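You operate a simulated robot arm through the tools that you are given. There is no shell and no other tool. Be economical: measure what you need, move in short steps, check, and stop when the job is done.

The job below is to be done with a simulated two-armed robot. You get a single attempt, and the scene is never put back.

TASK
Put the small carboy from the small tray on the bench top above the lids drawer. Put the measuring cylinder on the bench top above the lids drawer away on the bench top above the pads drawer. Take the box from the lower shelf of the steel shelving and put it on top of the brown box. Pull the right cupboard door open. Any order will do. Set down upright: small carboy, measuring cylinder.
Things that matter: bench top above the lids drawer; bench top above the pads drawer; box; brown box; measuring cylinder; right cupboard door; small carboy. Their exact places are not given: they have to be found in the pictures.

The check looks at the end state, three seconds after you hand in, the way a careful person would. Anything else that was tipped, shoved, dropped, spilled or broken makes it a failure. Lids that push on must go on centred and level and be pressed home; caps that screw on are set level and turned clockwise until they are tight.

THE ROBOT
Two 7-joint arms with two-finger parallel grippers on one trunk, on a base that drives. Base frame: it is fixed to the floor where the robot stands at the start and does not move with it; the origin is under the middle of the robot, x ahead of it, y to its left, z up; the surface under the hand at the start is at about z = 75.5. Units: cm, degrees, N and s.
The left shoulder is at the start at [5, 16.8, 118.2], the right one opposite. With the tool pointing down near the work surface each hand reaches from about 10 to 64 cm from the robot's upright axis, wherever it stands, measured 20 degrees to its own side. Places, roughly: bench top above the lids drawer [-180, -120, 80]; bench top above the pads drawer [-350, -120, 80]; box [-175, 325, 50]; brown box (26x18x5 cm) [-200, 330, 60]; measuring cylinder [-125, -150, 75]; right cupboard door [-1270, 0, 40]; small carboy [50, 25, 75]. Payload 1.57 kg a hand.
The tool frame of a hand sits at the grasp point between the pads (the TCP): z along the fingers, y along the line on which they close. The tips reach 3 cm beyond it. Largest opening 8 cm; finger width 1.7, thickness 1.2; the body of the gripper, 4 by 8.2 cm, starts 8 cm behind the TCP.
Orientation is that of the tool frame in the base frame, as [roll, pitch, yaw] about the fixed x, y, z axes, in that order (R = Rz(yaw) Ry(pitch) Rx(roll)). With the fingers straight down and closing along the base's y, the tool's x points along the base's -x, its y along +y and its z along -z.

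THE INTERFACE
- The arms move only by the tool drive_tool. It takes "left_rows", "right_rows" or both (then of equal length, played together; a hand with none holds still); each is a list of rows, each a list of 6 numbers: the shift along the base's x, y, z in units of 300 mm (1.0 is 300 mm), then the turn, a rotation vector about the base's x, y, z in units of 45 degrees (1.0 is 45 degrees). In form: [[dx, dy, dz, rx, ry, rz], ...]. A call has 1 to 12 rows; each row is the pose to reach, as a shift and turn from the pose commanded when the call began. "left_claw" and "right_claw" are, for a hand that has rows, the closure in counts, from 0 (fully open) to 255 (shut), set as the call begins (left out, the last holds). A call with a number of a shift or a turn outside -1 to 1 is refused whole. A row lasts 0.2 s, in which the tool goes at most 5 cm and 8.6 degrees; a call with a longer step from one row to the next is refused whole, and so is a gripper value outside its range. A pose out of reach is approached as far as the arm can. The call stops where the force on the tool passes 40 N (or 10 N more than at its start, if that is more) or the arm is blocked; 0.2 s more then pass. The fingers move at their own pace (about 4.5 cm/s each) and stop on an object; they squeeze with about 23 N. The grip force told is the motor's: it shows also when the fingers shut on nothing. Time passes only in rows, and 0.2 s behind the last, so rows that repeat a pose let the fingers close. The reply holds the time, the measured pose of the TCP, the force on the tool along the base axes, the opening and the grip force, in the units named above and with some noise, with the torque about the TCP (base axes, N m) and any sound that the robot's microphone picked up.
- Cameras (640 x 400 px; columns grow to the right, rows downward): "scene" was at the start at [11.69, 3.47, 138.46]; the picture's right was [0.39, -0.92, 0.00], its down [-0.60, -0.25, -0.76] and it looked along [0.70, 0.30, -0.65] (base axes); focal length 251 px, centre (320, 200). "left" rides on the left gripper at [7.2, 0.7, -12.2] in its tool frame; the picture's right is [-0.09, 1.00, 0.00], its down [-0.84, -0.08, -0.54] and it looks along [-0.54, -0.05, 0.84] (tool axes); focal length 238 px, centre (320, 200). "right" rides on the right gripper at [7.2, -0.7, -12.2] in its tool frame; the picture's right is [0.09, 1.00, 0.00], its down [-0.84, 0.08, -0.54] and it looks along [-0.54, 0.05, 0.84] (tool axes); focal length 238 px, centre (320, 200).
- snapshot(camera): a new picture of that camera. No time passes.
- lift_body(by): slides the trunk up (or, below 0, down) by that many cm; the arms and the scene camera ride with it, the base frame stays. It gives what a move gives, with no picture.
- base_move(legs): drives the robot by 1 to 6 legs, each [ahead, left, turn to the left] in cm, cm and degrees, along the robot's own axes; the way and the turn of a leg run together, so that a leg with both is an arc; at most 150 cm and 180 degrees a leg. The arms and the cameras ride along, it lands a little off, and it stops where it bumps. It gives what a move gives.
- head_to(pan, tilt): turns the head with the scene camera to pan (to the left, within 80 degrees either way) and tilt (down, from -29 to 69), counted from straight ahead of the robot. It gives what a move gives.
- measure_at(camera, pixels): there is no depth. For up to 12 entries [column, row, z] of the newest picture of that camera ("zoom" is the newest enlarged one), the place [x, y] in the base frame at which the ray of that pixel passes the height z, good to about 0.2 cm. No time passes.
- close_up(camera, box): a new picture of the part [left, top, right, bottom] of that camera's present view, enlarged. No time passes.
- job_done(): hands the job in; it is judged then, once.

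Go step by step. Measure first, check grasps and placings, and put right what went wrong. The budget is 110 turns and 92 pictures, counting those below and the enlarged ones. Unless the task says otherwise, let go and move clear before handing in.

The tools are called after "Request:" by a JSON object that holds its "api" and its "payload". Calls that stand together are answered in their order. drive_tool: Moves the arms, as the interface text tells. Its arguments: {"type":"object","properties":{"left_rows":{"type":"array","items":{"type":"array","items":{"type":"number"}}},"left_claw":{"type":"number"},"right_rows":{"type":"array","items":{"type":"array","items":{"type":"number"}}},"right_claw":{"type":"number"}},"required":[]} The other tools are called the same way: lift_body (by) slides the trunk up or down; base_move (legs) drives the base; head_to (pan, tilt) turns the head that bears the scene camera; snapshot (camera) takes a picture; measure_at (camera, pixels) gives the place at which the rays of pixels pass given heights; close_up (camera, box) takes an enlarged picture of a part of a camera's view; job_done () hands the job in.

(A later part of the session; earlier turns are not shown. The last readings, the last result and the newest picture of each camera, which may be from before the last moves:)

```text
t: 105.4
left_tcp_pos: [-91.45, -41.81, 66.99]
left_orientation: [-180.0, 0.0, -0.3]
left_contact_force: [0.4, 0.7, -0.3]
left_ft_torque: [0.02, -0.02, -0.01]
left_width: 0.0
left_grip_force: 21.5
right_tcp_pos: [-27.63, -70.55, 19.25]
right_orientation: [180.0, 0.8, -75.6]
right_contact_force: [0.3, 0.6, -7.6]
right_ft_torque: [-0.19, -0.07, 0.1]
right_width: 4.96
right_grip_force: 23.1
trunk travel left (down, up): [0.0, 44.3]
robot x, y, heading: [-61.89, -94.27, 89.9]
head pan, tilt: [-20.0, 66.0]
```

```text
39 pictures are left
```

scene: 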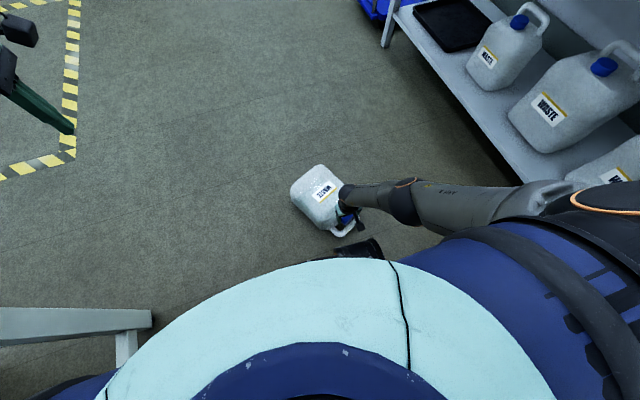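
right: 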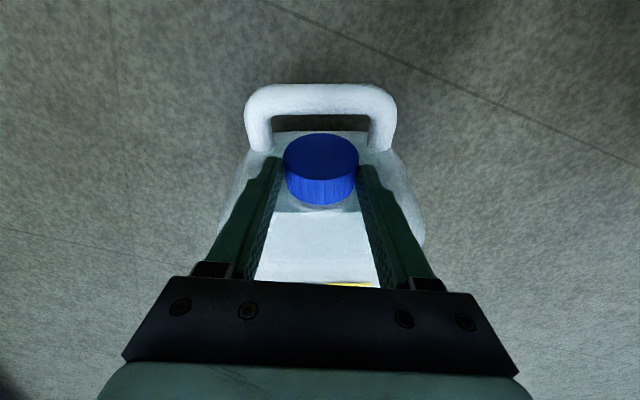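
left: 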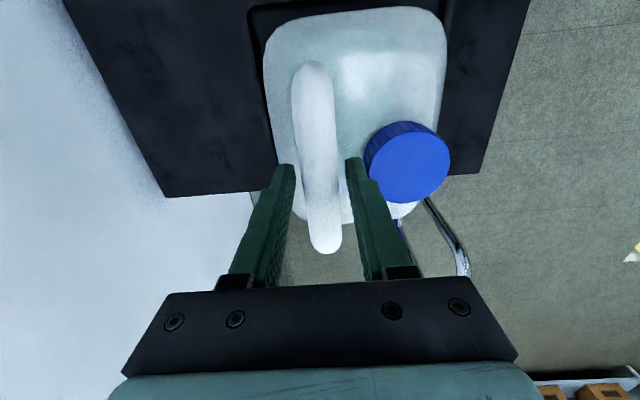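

The cap grip holds (7.6 N, half the weight). Continue raising along an arc so it swings upright.

Request:
{"api": "drive_tool", "payload": {"right_rows": [[-0.005, 0.02, 0.05, 0, 0, 0], [-0.01, 0.04, 0.1, 0, 0, 0], [-0.02, 0.07, 0.15, 0, 0, 0], [-0.03, 0.11, 0.2, 0, 0, 0], [-0.04, 0.15, 0.25, 0, 0, 0], [-0.05, 0.19, 0.3, 0, 0, 0], [-0.06, 0.23, 0.36, 0, 0, 0], [-0.06, 0.23, 0.42, 0, 0, 0], [-0.06, 0.23, 0.5, 0, 0, 0], [-0.06, 0.23, 0.58, 0, 0, 0], [-0.06, 0.23, 0.58, 0, 0, 0]]}}

Request:
{"api": "snapshot", "payload": {"camera": "scene"}}

Request:
{"api": "snapshot", "payload": {"camera": "right"}}

```text
t: 107.8
left_tcp_pos: [-91.55, -41.91, 66.95]
left_orientation: [-180.0, 0.0, -0.1]
left_contact_force: [0.3, 0.1, -1.0]
left_ft_torque: [-0.03, -0.01, -0.01]
left_width: 0.01
left_grip_force: 21.2
right_tcp_pos: [-29.4, -63.71, 36.7]
right_orientation: [179.9, 0.8, -75.5]
right_contact_force: [-0.5, 0.3, 0.8]
right_ft_torque: [0.0, 0.0, 0.0]
right_width: 0.0
right_grip_force: 20.8
trunk travel left (down, up): [0.0, 44.3]
robot x, y, heading: [-61.71, -94.65, 89.8]
head pan, tilt: [-20.0, 66.0]
```

```text
38 pictures are left
```

scene: 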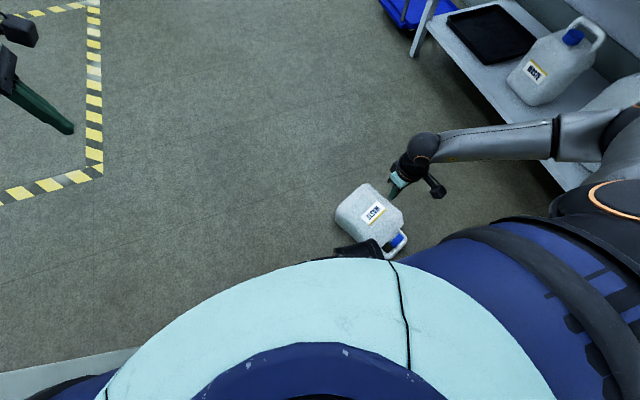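

```text
37 pictures are left
```

right: 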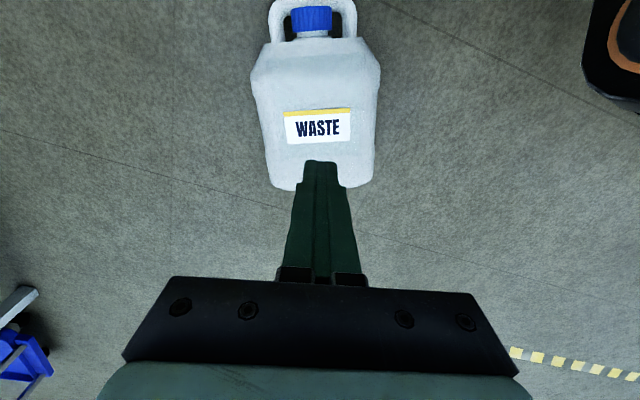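

It slipped off at the finger tips (the cap axis was lower than I judged) and lies again on its back, unspilled. Measure its new pose for a deeper grip.

Request:
{"api": "measure_at", "payload": {"camera": "right", "pixels": [[292, 20, 10], [332, 18, 10], [312, 18, 10], [318, 190, 3], [285, 114, 13], [351, 110, 13], [251, 88, 8], [381, 80, 8]]}}

Request:
{"api": "close_up", "payload": {"camera": "scene", "box": [300, 150, 460, 270]}}

```text
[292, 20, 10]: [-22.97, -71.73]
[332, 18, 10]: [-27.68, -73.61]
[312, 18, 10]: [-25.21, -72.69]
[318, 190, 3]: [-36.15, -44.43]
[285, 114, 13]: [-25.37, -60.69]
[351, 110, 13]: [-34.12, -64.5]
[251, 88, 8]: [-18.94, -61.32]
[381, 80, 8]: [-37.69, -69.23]
```

```text
3.33 times, centred on (380, 210) of scene
```

zoom: 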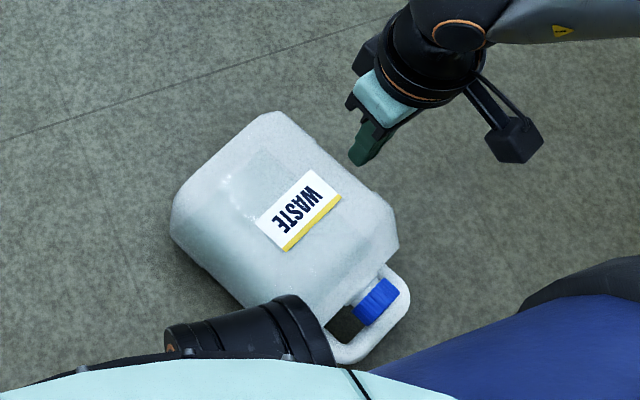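

Cap at [-25.2,-72.7], axis z≈10, bottle turned 7° more. I'll shift the base 5 cm right for reach, open, align yaw and hover over the cap at z≈19.

Request:
{"api": "base_move", "payload": {"legs": [[0, -5, 0]]}}

Request:
{"api": "drive_tool", "payload": {"right_rows": [[-0.005, -0.06, -0.08, 0, 0, 0.03], [-0.01, -0.12, -0.16, 0, 0, 0.06], [-0.015, -0.18, -0.25, 0, 0, 0.09], [-0.02, -0.24, -0.35, 0, 0, 0.12], [-0.025, -0.3, -0.45, 0, 0, 0.155], [-0.027, -0.3, -0.59, 0, 0, 0.155], [-0.027, -0.3, -0.59, 0, 0, 0.155]], "right_claw": 0}}

Request:
{"api": "snapshot", "payload": {"camera": "right"}}

```text
t: 108.9
left_tcp_pos: [-86.54, -41.8, 66.94]
left_orientation: [179.9, 0.0, -0.2]
left_contact_force: [-0.6, -1.2, 0.6]
left_ft_torque: [-0.01, 0.01, 0.01]
left_width: 0.0
left_grip_force: 21.0
right_tcp_pos: [-24.47, -63.65, 36.69]
right_orientation: [179.9, 0.8, -75.4]
right_contact_force: [0.3, -0.3, -0.6]
right_ft_torque: [-0.04, 0.0, 0.01]
right_width: 0.01
right_grip_force: 21.7
trunk travel left (down, up): [0.0, 44.3]
robot x, y, heading: [-56.61, -94.56, 89.7]
head pan, tilt: [-20.0, 66.0]
```

```text
t: 110.5
left_tcp_pos: [-86.37, -41.83, 66.94]
left_orientation: [-180.0, -0.1, -0.2]
left_contact_force: [0.1, 1.2, -0.1]
left_ft_torque: [0.0, 0.04, -0.02]
left_width: 0.0
left_grip_force: 21.7
right_tcp_pos: [-25.25, -72.8, 18.89]
right_orientation: [179.9, 0.8, -68.5]
right_contact_force: [1.0, -1.1, 0.2]
right_ft_torque: [0.03, 0.01, 0.03]
right_width: 8.0
right_grip_force: 0.0
trunk travel left (down, up): [0.0, 44.3]
robot x, y, heading: [-56.72, -94.63, 89.5]
head pan, tilt: [-20.0, 66.0]
```

```text
35 pictures are left
```

right: 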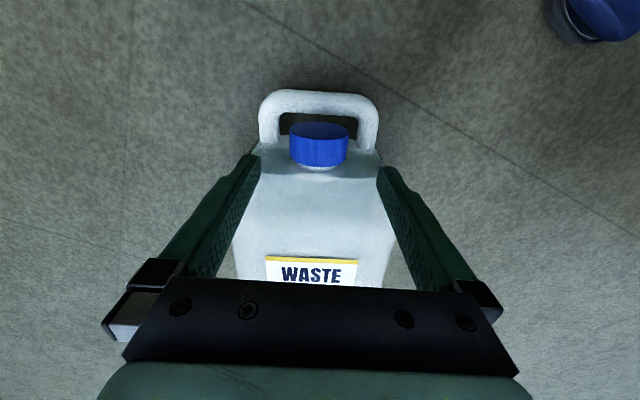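

Centred again (cap px 289–349). Descend deeper, to z≈11.3, and close.

Request:
{"api": "drive_tool", "payload": {"right_rows": [[0, 0, -0.1, 0, 0, 0], [0, 0, -0.2, 0, 0, 0], [0, 0, -0.253, 0, 0, 0], [0, 0, -0.253, 0, 0, 0]]}}

Request:
{"api": "drive_tool", "payload": {"right_rows": [[0, 0, 0, 0, 0, 0], [0, 0, 0, 0, 0, 0], [0, 0, 0, 0, 0, 0], [0, 0, 0, 0, 0, 0], [0, 0, 0, 0, 0, 0]], "right_claw": 255}}

Request:
{"api": "drive_tool", "payload": {"right_rows": [[0, 0, 0.02, 0, 0, 0], [0, 0, 0.05, 0, 0, 0], [0, 0, 0.09, 0, 0, 0], [0, 0, 0.13, 0, 0, 0], [0, 0, 0.17, 0, 0, 0], [0, 0, 0.2, 0, 0, 0], [0, 0, 0.2, 0, 0, 0]]}}

Request:
{"api": "snapshot", "payload": {"camera": "right"}}

```text
t: 111.5
left_tcp_pos: [-86.46, -41.84, 66.93]
left_orientation: [-179.9, 0.0, -0.1]
left_contact_force: [0.9, 0.5, -0.3]
left_ft_torque: [-0.04, 0.02, 0.03]
left_width: 0.0
left_grip_force: 21.2
right_tcp_pos: [-25.28, -72.77, 11.22]
right_orientation: [179.8, 0.8, -68.5]
right_contact_force: [0.4, 0.3, -0.5]
right_ft_torque: [-0.05, 0.02, 0.01]
right_width: 8.02
right_grip_force: 0.1
trunk travel left (down, up): [0.0, 44.3]
robot x, y, heading: [-56.93, -95.15, 89.9]
head pan, tilt: [-20.0, 66.0]
```

```text
t: 112.7
left_tcp_pos: [-86.43, -41.72, 66.98]
left_orientation: [180.0, 0.0, -0.2]
left_contact_force: [-0.4, 1.4, 0.0]
left_ft_torque: [0.0, 0.0, 0.02]
left_width: 0.04
left_grip_force: 20.9
right_tcp_pos: [-25.18, -72.72, 11.18]
right_orientation: [179.8, 0.8, -68.5]
right_contact_force: [3.0, 1.5, -1.6]
right_ft_torque: [0.01, -0.02, 0.03]
right_width: 5.13
right_grip_force: 22.6
trunk travel left (down, up): [0.0, 44.3]
robot x, y, heading: [-56.91, -94.58, 89.9]
head pan, tilt: [-20.0, 66.0]
```

```text
t: 114.3
left_tcp_pos: [-86.48, -41.91, 67.09]
left_orientation: [-180.0, 0.1, -0.1]
left_contact_force: [-0.6, 0.0, -0.6]
left_ft_torque: [0.0, -0.04, -0.02]
left_width: 0.0
left_grip_force: 21.2
right_tcp_pos: [-25.29, -72.86, 17.27]
right_orientation: [179.9, 0.7, -68.6]
right_contact_force: [-1.3, 1.1, -8.2]
right_ft_torque: [-0.38, -0.1, 0.1]
right_width: 5.08
right_grip_force: 23.3
trunk travel left (down, up): [0.0, 44.3]
robot x, y, heading: [-56.54, -94.91, 89.7]
head pan, tilt: [-20.0, 66.0]
```

```text
34 pictures are left
```

right: 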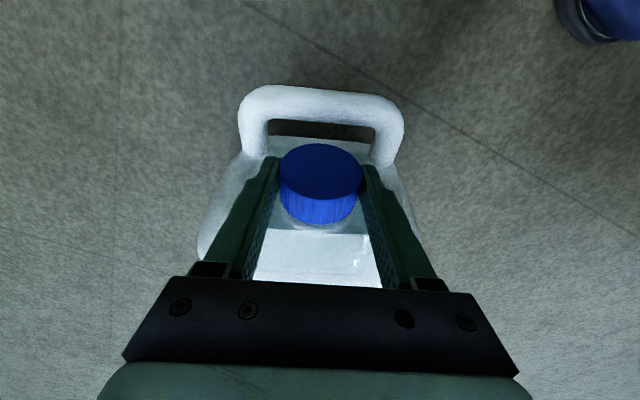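

Grip is deeper and the bottle is pivoting (cap top now visible). Continue slowly up 5 cm.

Request:
{"api": "drive_tool", "payload": {"right_rows": [[-0.01, 0.02, 0.03, 0, 0, 0], [-0.02, 0.04, 0.06, 0, 0, 0], [-0.03, 0.06, 0.09, 0, 0, 0], [-0.035, 0.08, 0.12, 0, 0, 0], [-0.04, 0.1, 0.15, 0, 0, 0], [-0.05, 0.12, 0.18, 0, 0, 0], [-0.05, 0.12, 0.18, 0, 0, 0]]}}

Request:
{"api": "snapshot", "payload": {"camera": "right"}}

Request:
{"api": "close_up", "payload": {"camera": "scene", "box": [300, 130, 460, 270]}}

```text
t: 115.9
left_tcp_pos: [-86.48, -41.86, 66.94]
left_orientation: [-180.0, 0.0, -0.2]
left_contact_force: [-0.3, 0.2, -0.3]
left_ft_torque: [-0.03, 0.02, -0.05]
left_width: 0.01
left_grip_force: 20.9
right_tcp_pos: [-26.91, -69.22, 22.74]
right_orientation: [179.9, 0.8, -68.6]
right_contact_force: [-0.1, 1.0, -9.8]
right_ft_torque: [-0.38, -0.18, -0.06]
right_width: 5.1
right_grip_force: 23.5
trunk travel left (down, up): [0.0, 44.3]
robot x, y, heading: [-56.83, -94.6, 89.9]
head pan, tilt: [-20.0, 66.0]
```

```text
33 pictures are left
```

right: 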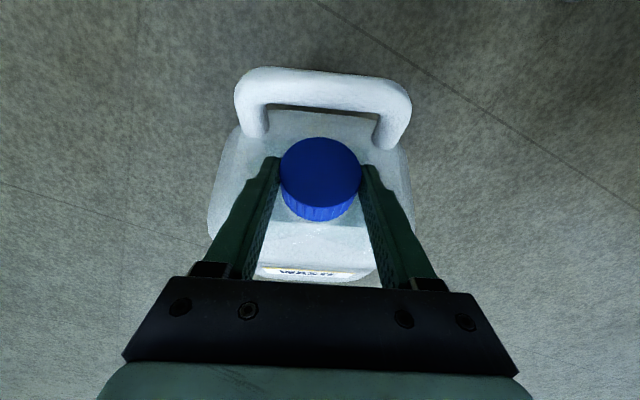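

```text
2.86 times, centred on (380, 200) of scene
```

zoom: 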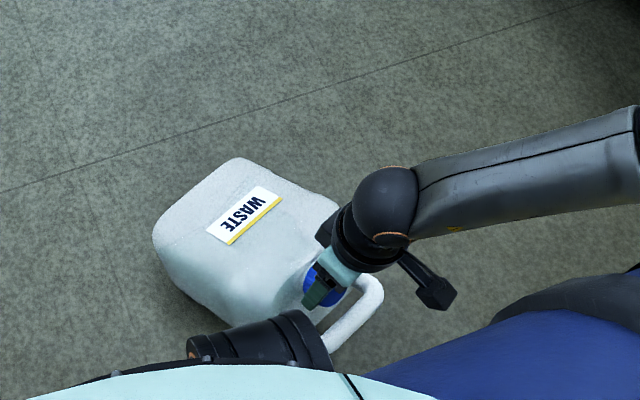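

It is tilting up nicely with the grip stable (5.1 cm, 9.8 N). Continue the arc: up 3 cm and on toward its base.

Request:
{"api": "drive_tool", "payload": {"right_rows": [[-0.012, 0.03, 0.03, 0, 0, 0], [-0.024, 0.06, 0.06, 0, 0, 0], [-0.036, 0.09, 0.09, 0, 0, 0], [-0.048, 0.12, 0.11, 0, 0, 0], [-0.06, 0.15, 0.12, 0, 0, 0], [-0.072, 0.18, 0.12, 0, 0, 0], [-0.072, 0.18, 0.12, 0, 0, 0]]}}

Request:
{"api": "snapshot", "payload": {"camera": "right"}}

Request:
{"api": "close_up", "payload": {"camera": "scene", "box": [300, 130, 460, 270]}}

```text
t: 117.5
left_tcp_pos: [-86.47, -41.84, 66.98]
left_orientation: [-179.9, -0.2, -0.2]
left_contact_force: [-0.2, -0.3, 0.1]
left_ft_torque: [0.01, 0.01, -0.01]
left_width: 0.0
left_grip_force: 21.6
right_tcp_pos: [-28.96, -63.65, 26.5]
right_orientation: [180.0, 0.9, -68.6]
right_contact_force: [4.1, -9.5, 26.0]
right_ft_torque: [-0.43, -0.06, 0.01]
right_width: 5.08
right_grip_force: 23.0
trunk travel left (down, up): [0.0, 44.3]
robot x, y, heading: [-57.09, -94.59, 89.6]
head pan, tilt: [-20.0, 66.0]
```

```text
31 pictures are left
```

right: 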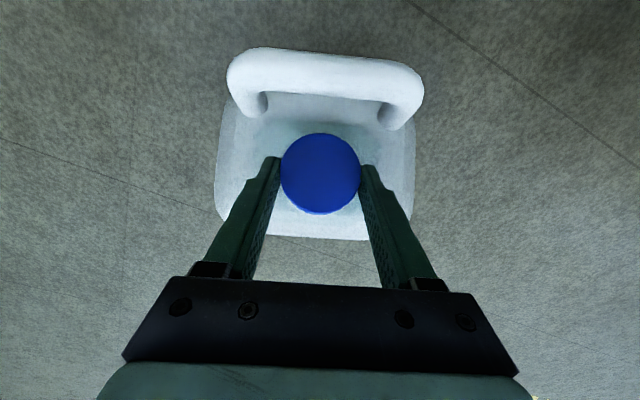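

```text
2.86 times, centred on (380, 200) of scene
```

zoom: 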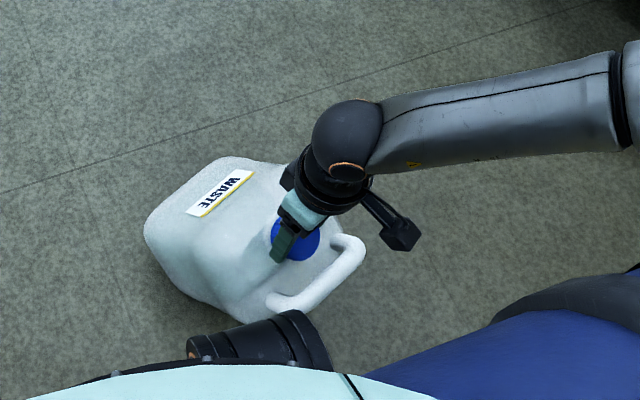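

Now ~60° up; I'm pressing down a bit (26 N), so rise slightly while continuing along.

Request:
{"api": "drive_tool", "payload": {"right_rows": [[0, 0, 0.04, 0, 0, 0], [-0.012, 0.03, 0.06, 0, 0, 0], [-0.024, 0.06, 0.07, 0, 0, 0], [-0.036, 0.09, 0.08, 0, 0, 0], [-0.048, 0.12, 0.08, 0, 0, 0], [-0.06, 0.15, 0.08, 0, 0, 0], [-0.06, 0.15, 0.08, 0, 0, 0]]}}

Request:
{"api": "snapshot", "payload": {"camera": "right"}}

Request:
{"api": "close_up", "payload": {"camera": "scene", "box": [300, 130, 460, 270]}}

```text
t: 119.1
left_tcp_pos: [-86.37, -41.93, 67.0]
left_orientation: [179.9, 0.0, -0.3]
left_contact_force: [0.4, 0.8, 0.0]
left_ft_torque: [-0.03, -0.02, 0.02]
left_width: 0.02
left_grip_force: 21.3
right_tcp_pos: [-30.66, -59.27, 28.63]
right_orientation: [179.7, 0.7, -68.5]
right_contact_force: [0.1, -0.7, -14.5]
right_ft_torque: [-0.46, -0.18, 0.04]
right_width: 5.06
right_grip_force: 23.4
trunk travel left (down, up): [0.0, 44.3]
robot x, y, heading: [-56.68, -94.87, 89.5]
head pan, tilt: [-20.0, 66.0]
```

```text
29 pictures are left
```

right: 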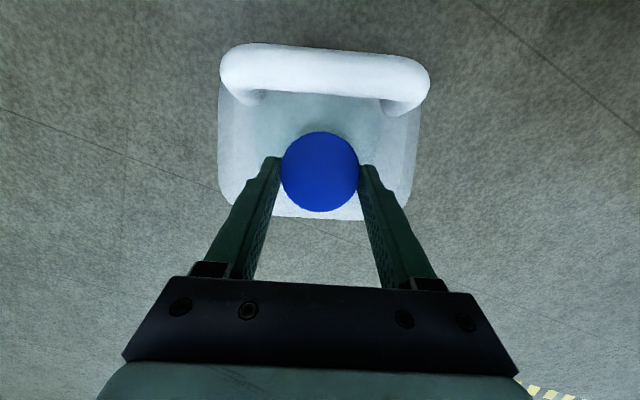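

```text
2.86 times, centred on (380, 200) of scene
```

zoom: 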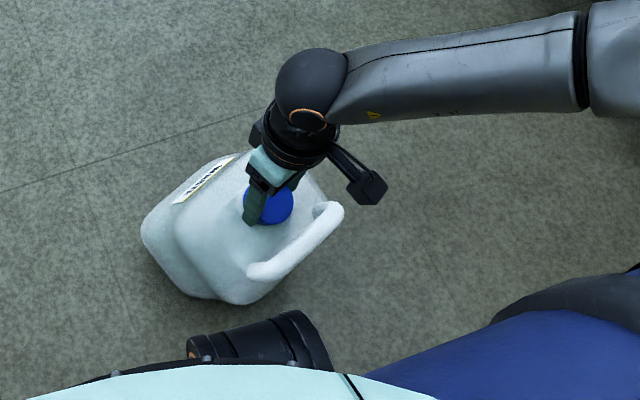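

It now hangs near upright at full weight (14.5 N, width stable 5.06). I'll raise the trunk fully, then the hand gently, before any driving.

Request:
{"api": "lift_body", "payload": {"by": 40}}

Request:
{"api": "drive_tool", "payload": {"right_rows": [[0, 0, 0.08, 0, 0, 0], [0, 0, 0.17, 0, 0, 0], [0, 0, 0.26, 0, 0, 0], [0, 0, 0.35, 0, 0, 0], [0, 0, 0.44, 0, 0, 0], [0, 0, 0.53, 0, 0, 0], [0, 0, 0.62, 0, 0, 0], [0, 0, 0.71, 0, 0, 0], [0, 0, 0.8, 0, 0, 0], [0, 0, 0.89, 0, 0, 0], [0, 0, 1.0, 0, 0, 0]]}}

Request:
{"api": "drive_tool", "payload": {"right_rows": [[0, 0, 0.08, 0, 0, 0], [0, 0, 0.17, 0, 0, 0], [0, 0, 0.26, 0, 0, 0], [0, 0, 0.35, 0, 0, 0], [0, 0, 0.45, 0, 0, 0]]}}

Request:
{"api": "head_to", "payload": {"pan": 45, "tilt": 40}}

Request:
{"api": "snapshot", "payload": {"camera": "scene"}}

```text
t: 123.0
left_tcp_pos: [-86.34, -41.86, 106.96]
left_orientation: [180.0, 0.0, -0.2]
left_contact_force: [0.1, -0.6, 0.4]
left_ft_torque: [0.02, -0.01, 0.01]
left_width: 0.03
left_grip_force: 21.1
right_tcp_pos: [-30.79, -59.24, 68.52]
right_orientation: [179.8, 0.7, -68.5]
right_contact_force: [0.1, -0.1, -15.3]
right_ft_torque: [-0.41, -0.16, -0.03]
right_width: 5.05
right_grip_force: 23.1
trunk travel left (down, up): [-40.0, 4.3]
robot x, y, heading: [-56.67, -95.07, 89.8]
head pan, tilt: [-20.0, 66.0]
```

```text
t: 125.4
left_tcp_pos: [-86.42, -41.79, 107.0]
left_orientation: [180.0, -0.1, -0.2]
left_contact_force: [0.3, 0.3, 0.2]
left_ft_torque: [-0.04, 0.01, 0.0]
left_width: 0.01
left_grip_force: 21.2
right_tcp_pos: [-30.58, -59.21, 98.72]
right_orientation: [179.8, 0.6, -68.5]
right_contact_force: [0.9, -0.2, -15.0]
right_ft_torque: [-0.51, -0.16, -0.02]
right_width: 5.05
right_grip_force: 22.8
trunk travel left (down, up): [-40.0, 4.3]
robot x, y, heading: [-56.58, -94.71, 89.8]
head pan, tilt: [-20.0, 66.0]
```

```text
t: 126.6
left_tcp_pos: [-86.5, -41.76, 106.95]
left_orientation: [179.9, 0.2, -0.1]
left_contact_force: [-0.3, 0.0, 0.0]
left_ft_torque: [0.0, -0.04, 0.0]
left_width: 0.0
left_grip_force: 21.5
right_tcp_pos: [-30.67, -59.24, 112.21]
right_orientation: [179.9, 0.6, -68.4]
right_contact_force: [-0.4, -1.4, -15.8]
right_ft_torque: [-0.54, -0.07, 0.01]
right_width: 5.04
right_grip_force: 23.2
trunk travel left (down, up): [-40.0, 4.3]
robot x, y, heading: [-56.91, -94.74, 89.8]
head pan, tilt: [-20.0, 66.0]
```

```text
t: 127.9
left_tcp_pos: [-86.37, -41.8, 107.03]
left_orientation: [179.9, 0.0, -0.2]
left_contact_force: [0.3, 0.3, -0.4]
left_ft_torque: [0.01, -0.01, -0.02]
left_width: 0.01
left_grip_force: 21.4
right_tcp_pos: [-30.54, -59.15, 112.19]
right_orientation: [179.7, 0.7, -68.7]
right_contact_force: [0.3, -0.8, -15.1]
right_ft_torque: [-0.39, -0.17, -0.02]
right_width: 5.04
right_grip_force: 23.1
trunk travel left (down, up): [-40.0, 4.3]
robot x, y, heading: [-57.31, -94.94, 90.1]
head pan, tilt: [45.0, 40.0]
```

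```text
27 pictures are left
```

scene: 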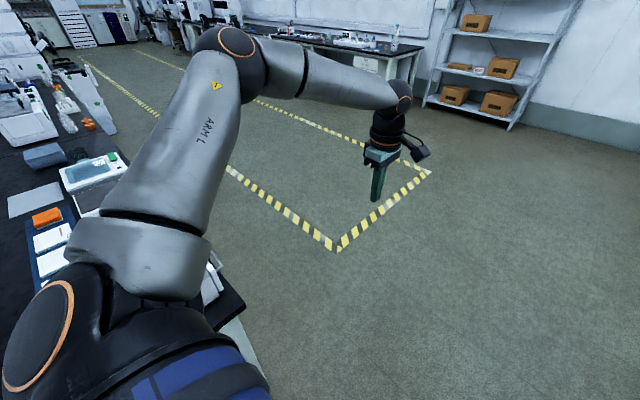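

Carry is stable. Retract the left hand toward the body, then turn to heading 180 facing the bench end, and look.

Request:
{"api": "drive_tool", "payload": {"left_rows": [[0.03, -0.12, 0.02, 0, 0, 0], [0.06, -0.24, 0.04, 0, 0, 0], [0.09, -0.36, 0.06, 0, 0, 0], [0.12, -0.48, 0.08, 0, 0, 0], [0.15, -0.6, 0.1, 0, 0, 0], [0.17, -0.72, 0.12, 0, 0, 0], [0.2, -0.82, 0.14, 0, 0, 0], [0.2, -0.9, 0.16, 0, 0, 0]]}}

Request:
{"api": "base_move", "payload": {"legs": [[0, 0, 45], [0, 0, 45]]}}

Request:
{"api": "head_to", "payload": {"pan": 20, "tilt": 40}}

Request:
{"api": "snapshot", "payload": {"camera": "scene"}}

```text
t: 129.7
left_tcp_pos: [-80.45, -68.95, 111.83]
left_orientation: [-180.0, -0.1, -0.3]
left_contact_force: [-0.5, -0.4, 0.1]
left_ft_torque: [0.0, -0.02, -0.03]
left_width: 0.01
left_grip_force: 21.6
right_tcp_pos: [-30.73, -59.28, 112.2]
right_orientation: [179.8, 0.7, -68.5]
right_contact_force: [-0.7, -0.1, -13.9]
right_ft_torque: [-0.38, -0.16, -0.02]
right_width: 5.06
right_grip_force: 22.7
trunk travel left (down, up): [-40.0, 4.3]
robot x, y, heading: [-56.77, -94.87, 89.9]
head pan, tilt: [45.0, 40.0]
```

```text
t: 134.3
left_tcp_pos: [-82.62, -118.59, 111.75]
left_orientation: [179.8, -0.1, 90.1]
left_contact_force: [-0.2, 0.7, -0.7]
left_ft_torque: [-0.01, 0.0, 0.03]
left_width: 0.01
left_grip_force: 21.1
right_tcp_pos: [-92.62, -68.68, 112.13]
right_orientation: [179.9, 0.7, 21.7]
right_contact_force: [0.0, 0.4, -15.1]
right_ft_torque: [0.17, -0.34, 0.03]
right_width: 5.05
right_grip_force: 23.0
trunk travel left (down, up): [-40.0, 4.3]
robot x, y, heading: [-56.9, -94.72, -179.9]
head pan, tilt: [45.0, 40.0]
```

```text
t: 135.2
left_tcp_pos: [-82.65, -118.4, 111.73]
left_orientation: [180.0, -0.1, 90.1]
left_contact_force: [0.3, 0.0, 0.4]
left_ft_torque: [0.0, -0.01, -0.02]
left_width: 0.0
left_grip_force: 21.0
right_tcp_pos: [-92.64, -68.81, 112.18]
right_orientation: [179.9, 0.7, 21.7]
right_contact_force: [0.2, 0.1, -14.4]
right_ft_torque: [0.16, -0.31, 0.01]
right_width: 5.03
right_grip_force: 23.1
trunk travel left (down, up): [-40.0, 4.3]
robot x, y, heading: [-56.74, -94.8, -179.6]
head pan, tilt: [20.0, 40.0]
```

```text
26 pictures are left
```

scene: 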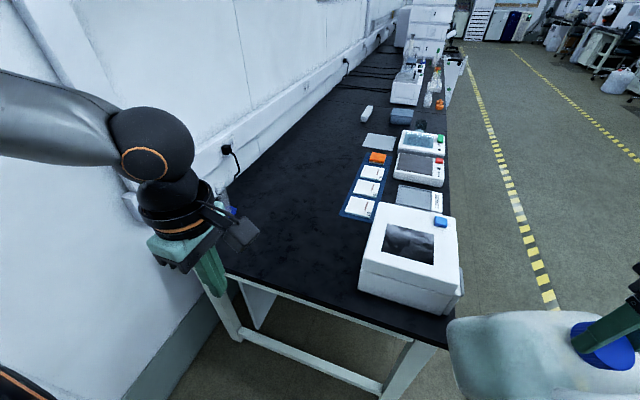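

Plenty of free black bench between wall and the instrument (px 240–350, 180–300); the cylinder's blue foot peeks out behind the left hand at (233,212). Measure candidate spots.

Request:
{"api": "measure_at", "payload": {"camera": "scene", "pixels": [[310, 260, 75.5], [320, 230, 75.5], [300, 298, 75.5], [360, 292, 75.5], [345, 212, 75.5], [233, 215, 75.5], [238, 180, 75.5], [360, 218, 76], [290, 230, 75.5], [365, 240, 95], [445, 300, 75.5]]}}

```text
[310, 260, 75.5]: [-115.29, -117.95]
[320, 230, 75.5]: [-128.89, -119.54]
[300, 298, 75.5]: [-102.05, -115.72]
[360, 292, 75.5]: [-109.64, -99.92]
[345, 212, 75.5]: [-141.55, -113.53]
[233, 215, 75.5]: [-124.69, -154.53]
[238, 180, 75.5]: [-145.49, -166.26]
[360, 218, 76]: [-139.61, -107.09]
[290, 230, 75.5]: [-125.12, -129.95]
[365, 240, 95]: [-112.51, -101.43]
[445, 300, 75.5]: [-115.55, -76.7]
```

Bench module runs x≈-101…-260, so the free area at about [-121,-127] is right; cylinder at [-124.7,-154.5]. To avoid the instrument (x<-109, y>-101) I'll back off 12, turn 50° left, shift to -y, then approach.

Request:
{"api": "base_move", "payload": {"legs": [[-12, 0, 0], [0, 0, 50], [17.6, 14.8, 0]]}}

Request:
{"api": "base_move", "payload": {"legs": [[17.4, -20.7, 0]]}}

Request:
{"api": "head_to", "payload": {"pan": -10, "tilt": 45}}

Request:
{"api": "snapshot", "payload": {"camera": "scene"}}

```text
t: 140.2
left_tcp_pos: [-42.83, -152.57, 111.81]
left_orientation: [179.9, 0.1, 140.4]
left_contact_force: [0.4, 0.2, 1.0]
left_ft_torque: [0.01, -0.04, -0.03]
left_width: 0.0
left_grip_force: 21.1
right_tcp_pos: [-87.59, -128.47, 112.18]
right_orientation: [179.7, 0.7, 72.2]
right_contact_force: [0.3, 0.4, -14.1]
right_ft_torque: [0.3, -0.05, 0.0]
right_width: 5.05
right_grip_force: 22.9
trunk travel left (down, up): [-40.0, 4.3]
robot x, y, heading: [-45.16, -117.79, -129.6]
head pan, tilt: [20.0, 40.0]
```

```text
t: 142.7
left_tcp_pos: [-69.8, -152.76, 111.79]
left_orientation: [179.8, 0.0, 140.7]
left_contact_force: [-0.5, -0.2, -0.4]
left_ft_torque: [0.02, -0.01, 0.0]
left_width: 0.0
left_grip_force: 22.0
right_tcp_pos: [-114.7, -128.84, 112.01]
right_orientation: [179.8, 0.6, 72.3]
right_contact_force: [-0.3, 0.3, -15.3]
right_ft_torque: [0.25, -0.05, 0.01]
right_width: 5.03
right_grip_force: 23.0
trunk travel left (down, up): [-40.0, 4.3]
robot x, y, heading: [-71.69, -117.55, -129.3]
head pan, tilt: [20.0, 40.0]
```

```text
t: 143.6
left_tcp_pos: [-69.87, -152.78, 111.82]
left_orientation: [180.0, 0.0, 140.7]
left_contact_force: [-0.2, -0.3, -0.6]
left_ft_torque: [0.0, 0.04, 0.02]
left_width: 0.0
left_grip_force: 21.2
right_tcp_pos: [-114.51, -128.67, 112.05]
right_orientation: [179.8, 0.6, 72.3]
right_contact_force: [-0.2, 0.5, -14.3]
right_ft_torque: [0.28, -0.05, 0.01]
right_width: 5.04
right_grip_force: 23.3
trunk travel left (down, up): [-40.0, 4.3]
robot x, y, heading: [-71.58, -117.56, -129.7]
head pan, tilt: [-10.0, 45.0]
```

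```text
25 pictures are left
```

scene: 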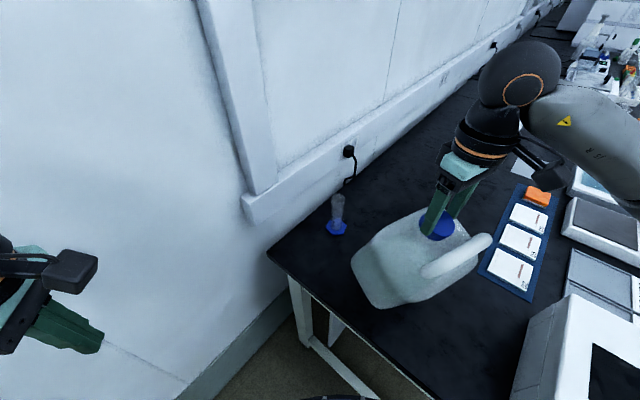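

The carboy hangs over free bench, slightly tilted (~13°), cylinder clear at (337,215). I'll move it 5 cm in, lower to just above the bench, then ease it down while easing toward -y to right it.

Request:
{"api": "drive_tool", "payload": {"right_rows": [[-0.06, 0.04, 0, 0, 0, 0], [-0.12, 0.08, -0.05, 0, 0, 0], [-0.167, 0.12, -0.1, 0, 0, 0], [-0.167, 0.12, -0.16, 0, 0, 0], [-0.167, 0.12, -0.22, 0, 0, 0], [-0.167, 0.12, -0.27, 0, 0, 0], [-0.167, 0.12, -0.27, 0, 0, 0]]}}

Request:
{"api": "drive_tool", "payload": {"right_rows": [[0, 0, -0.015, 0, 0, 0], [0, -0.01, -0.03, 0, 0, 0], [0, -0.03, -0.045, 0, 0, 0], [0, -0.05, -0.06, 0, 0, 0], [0, -0.07, -0.07, 0, 0, 0], [0, -0.09, -0.08, 0, 0, 0], [0, -0.11, -0.09, 0, 0, 0], [0, -0.13, -0.1, 0, 0, 0], [0, -0.13, -0.1, 0, 0, 0]]}}

Request:
{"api": "close_up", "payload": {"camera": "scene", "box": [290, 90, 550, 330]}}

```text
t: 145.2
left_tcp_pos: [-69.87, -152.67, 111.87]
left_orientation: [180.0, 0.0, 140.6]
left_contact_force: [0.3, 0.0, 0.3]
left_ft_torque: [-0.03, 0.02, 0.01]
left_width: 0.0
left_grip_force: 21.9
right_tcp_pos: [-119.58, -125.19, 104.07]
right_orientation: [179.8, 0.9, 72.3]
right_contact_force: [2.1, -0.3, -7.9]
right_ft_torque: [0.32, -0.02, -0.05]
right_width: 5.07
right_grip_force: 23.3
trunk travel left (down, up): [-40.0, 4.3]
robot x, y, heading: [-72.27, -117.99, -129.4]
head pan, tilt: [-10.0, 45.0]
```

```text
t: 147.2
left_tcp_pos: [-69.66, -152.76, 111.92]
left_orientation: [180.0, -0.1, 140.7]
left_contact_force: [0.1, 0.2, -0.5]
left_ft_torque: [0.05, 0.01, -0.03]
left_width: 0.0
left_grip_force: 21.7
right_tcp_pos: [-119.64, -129.26, 101.4]
right_orientation: [-180.0, 1.3, 72.2]
right_contact_force: [-12.2, -5.0, 26.1]
right_ft_torque: [-0.06, 0.22, -0.07]
right_width: 5.01
right_grip_force: 23.4
trunk travel left (down, up): [-40.0, 4.3]
robot x, y, heading: [-71.57, -117.77, -129.3]
head pan, tilt: [-10.0, 45.0]
```

```text
1.67 times, centred on (420, 210) of scene
```

zoom: 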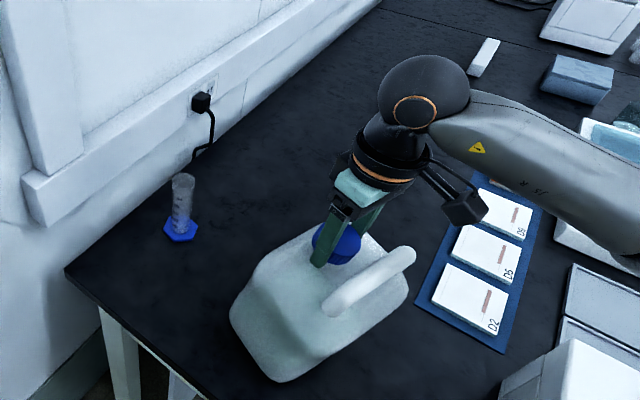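

The bottle is on the bench and I'm pressing 26 N; ease up 0.6 cm, then open and check.

Request:
{"api": "drive_tool", "payload": {"right_rows": [[0, 0, 0.012, 0, 0, 0], [0, 0, 0.02, 0, 0, 0], [0, 0, 0.02, 0, 0, 0]]}}

Request:
{"api": "drive_tool", "payload": {"right_rows": [[0, 0, 0, 0, 0, 0], [0, 0, 0, 0, 0, 0], [0, 0, 0, 0, 0, 0], [0, 0, 0, 0, 0, 0]], "right_claw": 0}}

Request:
{"api": "drive_tool", "payload": {"right_rows": [[0, 0, 0.1, 0, 0, 0], [0, 0, 0.22, 0, 0, 0], [0, 0, 0.35, 0, 0, 0], [0, 0, 0.35, 0, 0, 0]]}}

Request:
{"api": "close_up", "payload": {"camera": "scene", "box": [290, 90, 550, 330]}}

```text
t: 148.0
left_tcp_pos: [-69.81, -152.77, 111.71]
left_orientation: [180.0, 0.0, 140.6]
left_contact_force: [-0.7, 0.0, 0.1]
left_ft_torque: [0.01, -0.03, 0.02]
left_width: 0.0
left_grip_force: 21.2
right_tcp_pos: [-119.53, -128.9, 101.3]
right_orientation: [179.8, 0.2, 72.4]
right_contact_force: [1.7, 0.5, -10.3]
right_ft_torque: [0.13, -0.24, 0.03]
right_width: 5.03
right_grip_force: 23.1
trunk travel left (down, up): [-40.0, 4.3]
robot x, y, heading: [-71.92, -117.68, -129.4]
head pan, tilt: [-10.0, 45.0]
```

```text
t: 149.0
left_tcp_pos: [-69.77, -152.67, 111.79]
left_orientation: [179.9, 0.0, 140.7]
left_contact_force: [0.2, -0.3, -0.3]
left_ft_torque: [0.01, 0.0, -0.02]
left_width: 0.0
left_grip_force: 21.2
right_tcp_pos: [-119.6, -129.04, 101.7]
right_orientation: [179.8, 0.8, 72.3]
right_contact_force: [0.2, -0.5, 0.0]
right_ft_torque: [0.03, 0.01, 0.01]
right_width: 7.99
right_grip_force: 0.2
trunk travel left (down, up): [-40.0, 4.3]
robot x, y, heading: [-71.96, -117.71, -129.4]
head pan, tilt: [-10.0, 45.0]
```

```text
t: 150.0
left_tcp_pos: [-69.77, -152.7, 111.78]
left_orientation: [-179.9, 0.0, 140.7]
left_contact_force: [-0.6, 0.3, -0.1]
left_ft_torque: [-0.02, 0.0, 0.03]
left_width: 0.01
left_grip_force: 21.6
right_tcp_pos: [-119.54, -129.12, 112.15]
right_orientation: [179.9, 0.8, 72.3]
right_contact_force: [0.3, 0.6, 0.1]
right_ft_torque: [-0.01, -0.02, -0.01]
right_width: 7.97
right_grip_force: 0.0
trunk travel left (down, up): [-40.0, 4.3]
robot x, y, heading: [-71.8, -117.8, -129.4]
head pan, tilt: [-10.0, 45.0]
```

```text
1.67 times, centred on (420, 210) of scene
```

zoom: 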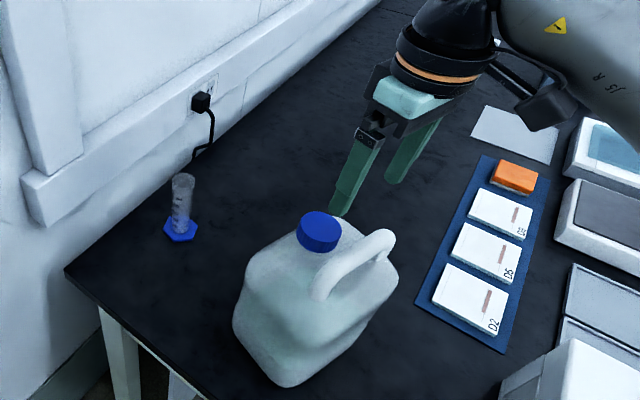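

The carboy stands upright on the bench, clear of everything. Next the cylinder: measure its height, tuck the left hand in and shift the base 15 cm toward it.

Request:
{"api": "measure_at", "payload": {"camera": "zoom", "pixels": [[180, 230, 76], [181, 236, 75.5], [183, 180, 85], [183, 180, 90], [183, 180, 95], [172, 182, 90], [194, 182, 90], [180, 218, 79]]}}

Request:
{"api": "drive_tool", "payload": {"left_rows": [[-0.06, 0.1, 0, 0, 0, 0], [-0.12, 0.2, 0, 0, 0, 0], [-0.18, 0.3, 0, 0, 0, 0], [-0.24, 0.4, 0, 0, 0, 0], [-0.28, 0.48, 0, 0, 0, 0], [-0.28, 0.48, 0, 0, 0, 0]], "left_claw": 0}}

Request:
{"api": "base_move", "payload": {"legs": [[12.5, 8.4, 0]]}}

```text
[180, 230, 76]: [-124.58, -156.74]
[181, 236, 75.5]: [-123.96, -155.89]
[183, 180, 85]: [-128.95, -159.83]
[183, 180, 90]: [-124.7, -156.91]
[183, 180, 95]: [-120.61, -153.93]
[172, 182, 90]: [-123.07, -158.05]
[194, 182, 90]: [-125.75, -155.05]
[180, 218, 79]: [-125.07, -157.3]
```

```text
t: 151.4
left_tcp_pos: [-75.59, -141.72, 113.53]
left_orientation: [-180.0, -0.2, 140.5]
left_contact_force: [0.9, 0.0, 0.1]
left_ft_torque: [0.02, -0.03, 0.01]
left_width: 7.98
left_grip_force: 0.1
left hand out of reach, approached as far as the arm can: row 4, 5, 6
right_tcp_pos: [-119.55, -129.0, 112.16]
right_orientation: [179.9, 0.6, 72.3]
right_contact_force: [0.1, -0.3, -0.1]
right_ft_torque: [0.0, -0.05, 0.01]
right_width: 8.02
right_grip_force: 0.0
trunk travel left (down, up): [-40.0, 4.3]
robot x, y, heading: [-72.07, -117.92, -129.5]
head pan, tilt: [-10.0, 45.0]
```

```text
t: 152.8
left_tcp_pos: [-77.05, -155.93, 113.82]
left_orientation: [-179.4, 0.4, 140.6]
left_contact_force: [0.2, 0.2, -0.2]
left_ft_torque: [-0.01, 0.0, -0.01]
left_width: 7.99
left_grip_force: 0.0
right_tcp_pos: [-120.88, -143.28, 112.44]
right_orientation: [179.7, 1.2, 72.2]
right_contact_force: [0.2, -0.5, -0.8]
right_ft_torque: [-0.03, -0.01, 0.01]
right_width: 7.99
right_grip_force: 0.0
trunk travel left (down, up): [-40.0, 4.3]
robot x, y, heading: [-73.44, -132.98, -129.3]
head pan, tilt: [-10.0, 45.0]
```

Cylinder axis at [-124.6,-156.8], top z≈90, tube ~4 cm. Move the right hand above it at z≈99 and check with the wrist camera.

Request:
{"api": "drive_tool", "payload": {"right_rows": [[-0.03, -0.11, 0, 0, 0, 0], [-0.06, -0.22, 0, 0, 0, 0], [-0.09, -0.33, 0, 0, 0, 0], [-0.124, -0.446, 0, 0, 0, 0], [-0.124, -0.446, -0.1, 0, 0, 0], [-0.124, -0.446, -0.22, 0, 0, 0], [-0.124, -0.446, -0.34, 0, 0, 0], [-0.124, -0.446, -0.43, 0, 0, 0], [-0.124, -0.446, -0.43, 0, 0, 0]]}}

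Request:
{"api": "snapshot", "payload": {"camera": "right"}}

```text
t: 154.8
left_tcp_pos: [-77.04, -155.9, 113.85]
left_orientation: [-179.5, 0.3, 140.6]
left_contact_force: [-0.2, 0.8, -0.5]
left_ft_torque: [0.01, -0.01, 0.0]
left_width: 8.01
left_grip_force: 0.2
right_tcp_pos: [-124.62, -156.79, 99.57]
right_orientation: [179.7, 1.2, 72.2]
right_contact_force: [0.4, 0.8, -0.4]
right_ft_torque: [0.0, -0.04, 0.04]
right_width: 7.99
right_grip_force: 0.1
trunk travel left (down, up): [-40.0, 4.3]
robot x, y, heading: [-72.87, -132.7, -129.5]
head pan, tilt: [-10.0, 45.0]
```

```text
22 pictures are left
```

right: 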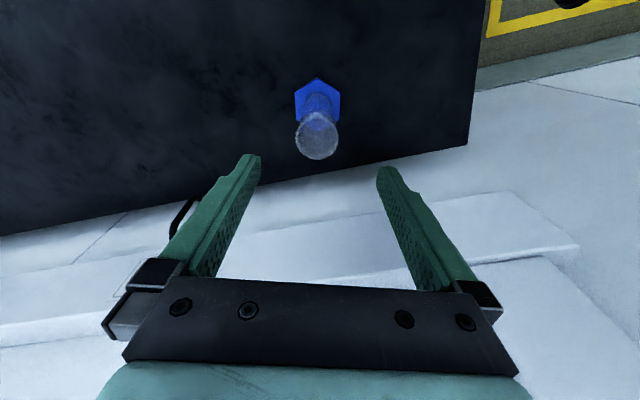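

Cylinder's rim is at px (317,137), well between fingers. Measure its exact place at the rim and foot.

Request:
{"api": "measure_at", "payload": {"camera": "right", "pixels": [[317, 137, 90], [317, 137, 92], [318, 102, 76], [296, 137, 90], [339, 137, 90], [317, 160, 90]]}}

```text
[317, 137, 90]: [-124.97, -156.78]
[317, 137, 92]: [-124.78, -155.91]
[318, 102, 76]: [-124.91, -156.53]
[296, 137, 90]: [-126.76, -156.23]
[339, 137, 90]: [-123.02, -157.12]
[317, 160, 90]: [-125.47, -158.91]
```

Axis confirmed at [-124.9,-156.7]. Descend to z≈84, close, and lift.

Request:
{"api": "drive_tool", "payload": {"right_rows": [[-0.01, 0.003, -0.12, 0, 0, 0], [-0.01, 0.003, -0.24, 0, 0, 0], [-0.01, 0.003, -0.36, 0, 0, 0], [-0.01, 0.003, -0.46, 0, 0, 0], [-0.01, 0.003, -0.52, 0, 0, 0], [-0.01, 0.003, -0.52, 0, 0, 0]]}}

Request:
{"api": "drive_tool", "payload": {"right_rows": [[0, 0, 0, 0, 0, 0], [0, 0, 0, 0, 0, 0], [0, 0, 0, 0, 0, 0], [0, 0, 0, 0, 0, 0], [0, 0, 0, 0, 0, 0]], "right_claw": 255}}

Request:
{"api": "drive_tool", "payload": {"right_rows": [[0, 0, 0.06, 0, 0, 0], [0, 0.02, 0.15, 0, 0, 0], [0, 0.05, 0.3, 0, 0, 0], [0, 0.08, 0.45, 0, 0, 0], [0, 0.1, 0.6, 0, 0, 0], [0, 0.1, 0.75, 0, 0, 0], [0, 0.1, 0.9, 0, 0, 0], [0, 0.1, 1.0, 0, 0, 0], [0, 0.1, 1.0, 0, 0, 0]]}}

Request:
{"api": "snapshot", "payload": {"camera": "right"}}

```text
t: 156.2
left_tcp_pos: [-77.1, -155.89, 113.82]
left_orientation: [-179.4, 0.3, 140.6]
left_contact_force: [0.3, 0.4, 0.0]
left_ft_torque: [0.0, 0.01, -0.02]
left_width: 8.02
left_grip_force: 0.1
right_tcp_pos: [-125.12, -156.9, 84.05]
right_orientation: [179.7, 1.2, 72.3]
right_contact_force: [0.9, 0.5, 0.8]
right_ft_torque: [-0.02, 0.01, 0.0]
right_width: 7.99
right_grip_force: 0.1
trunk travel left (down, up): [-40.0, 4.3]
robot x, y, heading: [-73.51, -133.14, -129.2]
head pan, tilt: [-10.0, 45.0]
```

```text
t: 157.4
left_tcp_pos: [-77.18, -155.9, 113.71]
left_orientation: [-179.5, 0.4, 140.6]
left_contact_force: [1.0, -0.9, -0.6]
left_ft_torque: [0.0, -0.03, 0.01]
left_width: 7.99
left_grip_force: 0.0
right_tcp_pos: [-125.13, -156.82, 84.03]
right_orientation: [179.7, 1.2, 72.4]
right_contact_force: [0.2, -0.3, 0.0]
right_ft_torque: [-0.02, 0.0, 0.01]
right_width: 3.95
right_grip_force: 22.9
trunk travel left (down, up): [-40.0, 4.3]
robot x, y, heading: [-73.02, -132.34, -129.2]
head pan, tilt: [-10.0, 45.0]
```

```text
t: 159.4
left_tcp_pos: [-77.07, -155.89, 113.76]
left_orientation: [-179.5, 0.3, 140.7]
left_contact_force: [0.5, 1.0, -0.4]
left_ft_torque: [0.02, 0.02, -0.02]
left_width: 8.03
left_grip_force: 0.0
right_tcp_pos: [-125.09, -153.53, 114.04]
right_orientation: [179.6, 1.2, 72.3]
right_contact_force: [0.0, -0.5, -1.2]
right_ft_torque: [0.01, 0.01, 0.0]
right_width: 3.94
right_grip_force: 23.4
trunk travel left (down, up): [-40.0, 4.3]
robot x, y, heading: [-73.17, -132.48, -128.7]
head pan, tilt: [-10.0, 45.0]
```

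```text
21 pictures are left
```

right: 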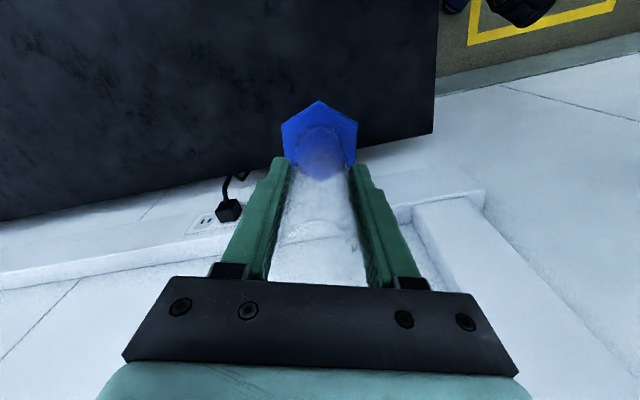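

Cylinder held (3.94 cm) with its base ~8.5 cm below the TCP. Back out from the bench end to the aisle, turn to heading 180 and drive toward the next bench.

Request:
{"api": "base_move", "payload": {"legs": [[-28.3, 35, 0], [-89.5, -72.2, 0], [0, 0, -51], [110, 0, 0], [100, 0, 0]]}}

Request:
{"api": "head_to", "payload": {"pan": 60, "tilt": 28}}

Request:
{"api": "snapshot", "payload": {"camera": "scene"}}

```text
t: 160.9
left_tcp_pos: [-68.61, -156.18, 113.91]
left_orientation: [-179.1, 0.1, 140.7]
left_contact_force: [0.2, -0.3, -0.1]
left_ft_torque: [0.03, -0.02, -0.04]
left_width: 7.99
left_grip_force: 0.0
right_tcp_pos: [-116.67, -153.93, 114.16]
right_orientation: [179.8, 1.1, 72.4]
right_contact_force: [0.6, -0.5, -1.0]
right_ft_torque: [0.0, -0.01, -0.02]
right_width: 3.93
right_grip_force: 23.0
trunk travel left (down, up): [-40.0, 4.3]
robot x, y, heading: [-64.92, -132.25, -129.1]
head pan, tilt: [-10.0, 45.0]
stopped in leg 1: the robot was blocked; the commanded pose is now the measured one
```

```text
t: 162.3
left_tcp_pos: [-68.57, -156.09, 113.79]
left_orientation: [-179.1, 0.2, 140.8]
left_contact_force: [-1.0, 0.3, -1.1]
left_ft_torque: [-0.05, -0.01, -0.03]
left_width: 8.01
left_grip_force: 0.0
right_tcp_pos: [-116.48, -153.85, 114.01]
right_orientation: [180.0, 1.2, 72.4]
right_contact_force: [0.1, 0.6, 0.1]
right_ft_torque: [-0.02, 0.01, -0.01]
right_width: 3.93
right_grip_force: 23.5
trunk travel left (down, up): [-40.0, 4.3]
robot x, y, heading: [-65.16, -132.87, -128.9]
head pan, tilt: [60.0, 28.0]
```

```text
20 pictures are left
```

scene: 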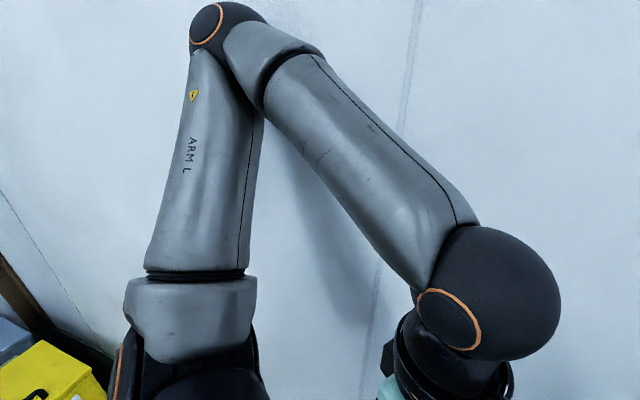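

The left elbow rubs the wall. Move away from the wall first (10 cm in +y, cylinder still clear of the carboy), then out as planned.

Request:
{"api": "base_move", "payload": {"legs": [[-9.7, -4.0, 0], [-25.2, 31.1, 0], [-81.6, -66, 0], [0, 0, -51], [115, 0, 0], [115, 0, 0]]}}

Request:
{"api": "head_to", "payload": {"pan": 60, "tilt": 28}}

```text
t: 185.4
left_tcp_pos: [-271.99, -31.43, 113.64]
left_orientation: [-179.7, 0.0, 89.8]
left_contact_force: [0.3, 0.7, -0.8]
left_ft_torque: [-0.05, -0.02, -0.01]
left_width: 8.0
left_grip_force: 0.1
right_tcp_pos: [-300.46, 7.23, 113.69]
right_orientation: [179.7, 0.6, 21.5]
right_contact_force: [-0.2, 0.5, -1.5]
right_ft_torque: [0.02, 0.02, 0.01]
right_width: 3.9
right_grip_force: 22.4
trunk travel left (down, up): [-40.0, 4.3]
robot x, y, heading: [-250.89, -19.38, 179.8]
head pan, tilt: [60.0, 28.0]
```

```text
t: 186.0
left_tcp_pos: [-271.94, -31.48, 113.64]
left_orientation: [-179.7, 0.0, 89.8]
left_contact_force: [-0.3, 0.1, -0.4]
left_ft_torque: [-0.02, -0.01, -0.01]
left_width: 7.98
left_grip_force: 0.2
right_tcp_pos: [-300.47, 7.14, 113.74]
right_orientation: [179.8, 0.7, 21.4]
right_contact_force: [-0.6, 0.2, -1.5]
right_ft_torque: [-0.02, 0.01, 0.0]
right_width: 3.89
right_grip_force: 23.3
trunk travel left (down, up): [-40.0, 4.3]
robot x, y, heading: [-250.94, -19.25, 180.0]
head pan, tilt: [60.0, 28.0]
```

In the aisle at x=-251. Step 15 cm away from the bench, turn to face it, and look.

Request:
{"api": "base_move", "payload": {"legs": [[40, -20, 0], [0, 0, 90]]}}

Request:
{"api": "head_to", "payload": {"pan": -8, "tilt": 38}}

Request:
{"api": "snapshot", "payload": {"camera": "scene"}}

```text
t: 192.5
left_tcp_pos: [-278.61, -20.57, 113.62]
left_orientation: [-179.7, 0.0, 179.4]
left_contact_force: [0.6, 0.8, -0.1]
left_ft_torque: [0.01, -0.01, 0.04]
left_width: 8.0
left_grip_force: 0.0
right_tcp_pos: [-317.31, -48.8, 113.65]
right_orientation: [179.9, 0.8, 111.2]
right_contact_force: [0.3, 0.0, -0.4]
right_ft_torque: [0.0, 0.01, -0.03]
right_width: 3.93
right_grip_force: 22.6
trunk travel left (down, up): [-40.0, 4.3]
robot x, y, heading: [-290.6, 0.8, -90.5]
head pan, tilt: [60.0, 28.0]
```

```text
t: 193.9
left_tcp_pos: [-278.59, -20.48, 113.7]
left_orientation: [-179.8, 0.0, 179.5]
left_contact_force: [0.2, 0.8, -0.6]
left_ft_torque: [-0.02, -0.01, -0.01]
left_width: 8.03
left_grip_force: 0.1
right_tcp_pos: [-317.44, -48.87, 113.69]
right_orientation: [179.9, 0.7, 111.2]
right_contact_force: [0.4, 0.8, -0.9]
right_ft_torque: [-0.01, 0.0, 0.0]
right_width: 3.93
right_grip_force: 22.4
trunk travel left (down, up): [-40.0, 4.3]
robot x, y, heading: [-290.49, 0.77, -90.4]
head pan, tilt: [-8.0, 38.0]
```

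```text
19 pictures are left
```

scene: 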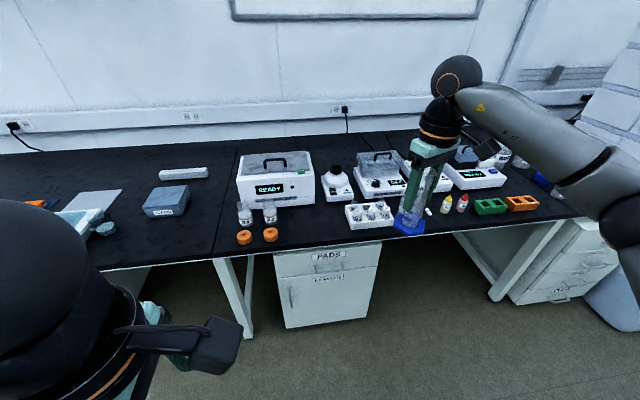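

The PADS drawer is at (328,255); free bench at about (310,225) between the orange rings (270,235) and the vial rack (347,215). Measure.

Request:
{"api": "measure_at", "payload": {"camera": "scene", "pixels": [[310, 225, 75.5], [310, 248, 75.5], [279, 238, 75.5], [347, 225, 75.5], [278, 220, 75.5], [315, 205, 75.5], [275, 253, 75.5], [382, 240, 75.5], [213, 258, 75.5]]}}

```text
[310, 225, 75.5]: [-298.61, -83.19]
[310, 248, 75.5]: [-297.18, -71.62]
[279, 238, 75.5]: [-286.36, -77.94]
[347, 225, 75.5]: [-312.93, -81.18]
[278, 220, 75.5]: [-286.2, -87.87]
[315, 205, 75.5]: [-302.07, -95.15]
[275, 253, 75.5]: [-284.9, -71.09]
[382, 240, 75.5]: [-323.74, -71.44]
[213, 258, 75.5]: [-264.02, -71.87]
```

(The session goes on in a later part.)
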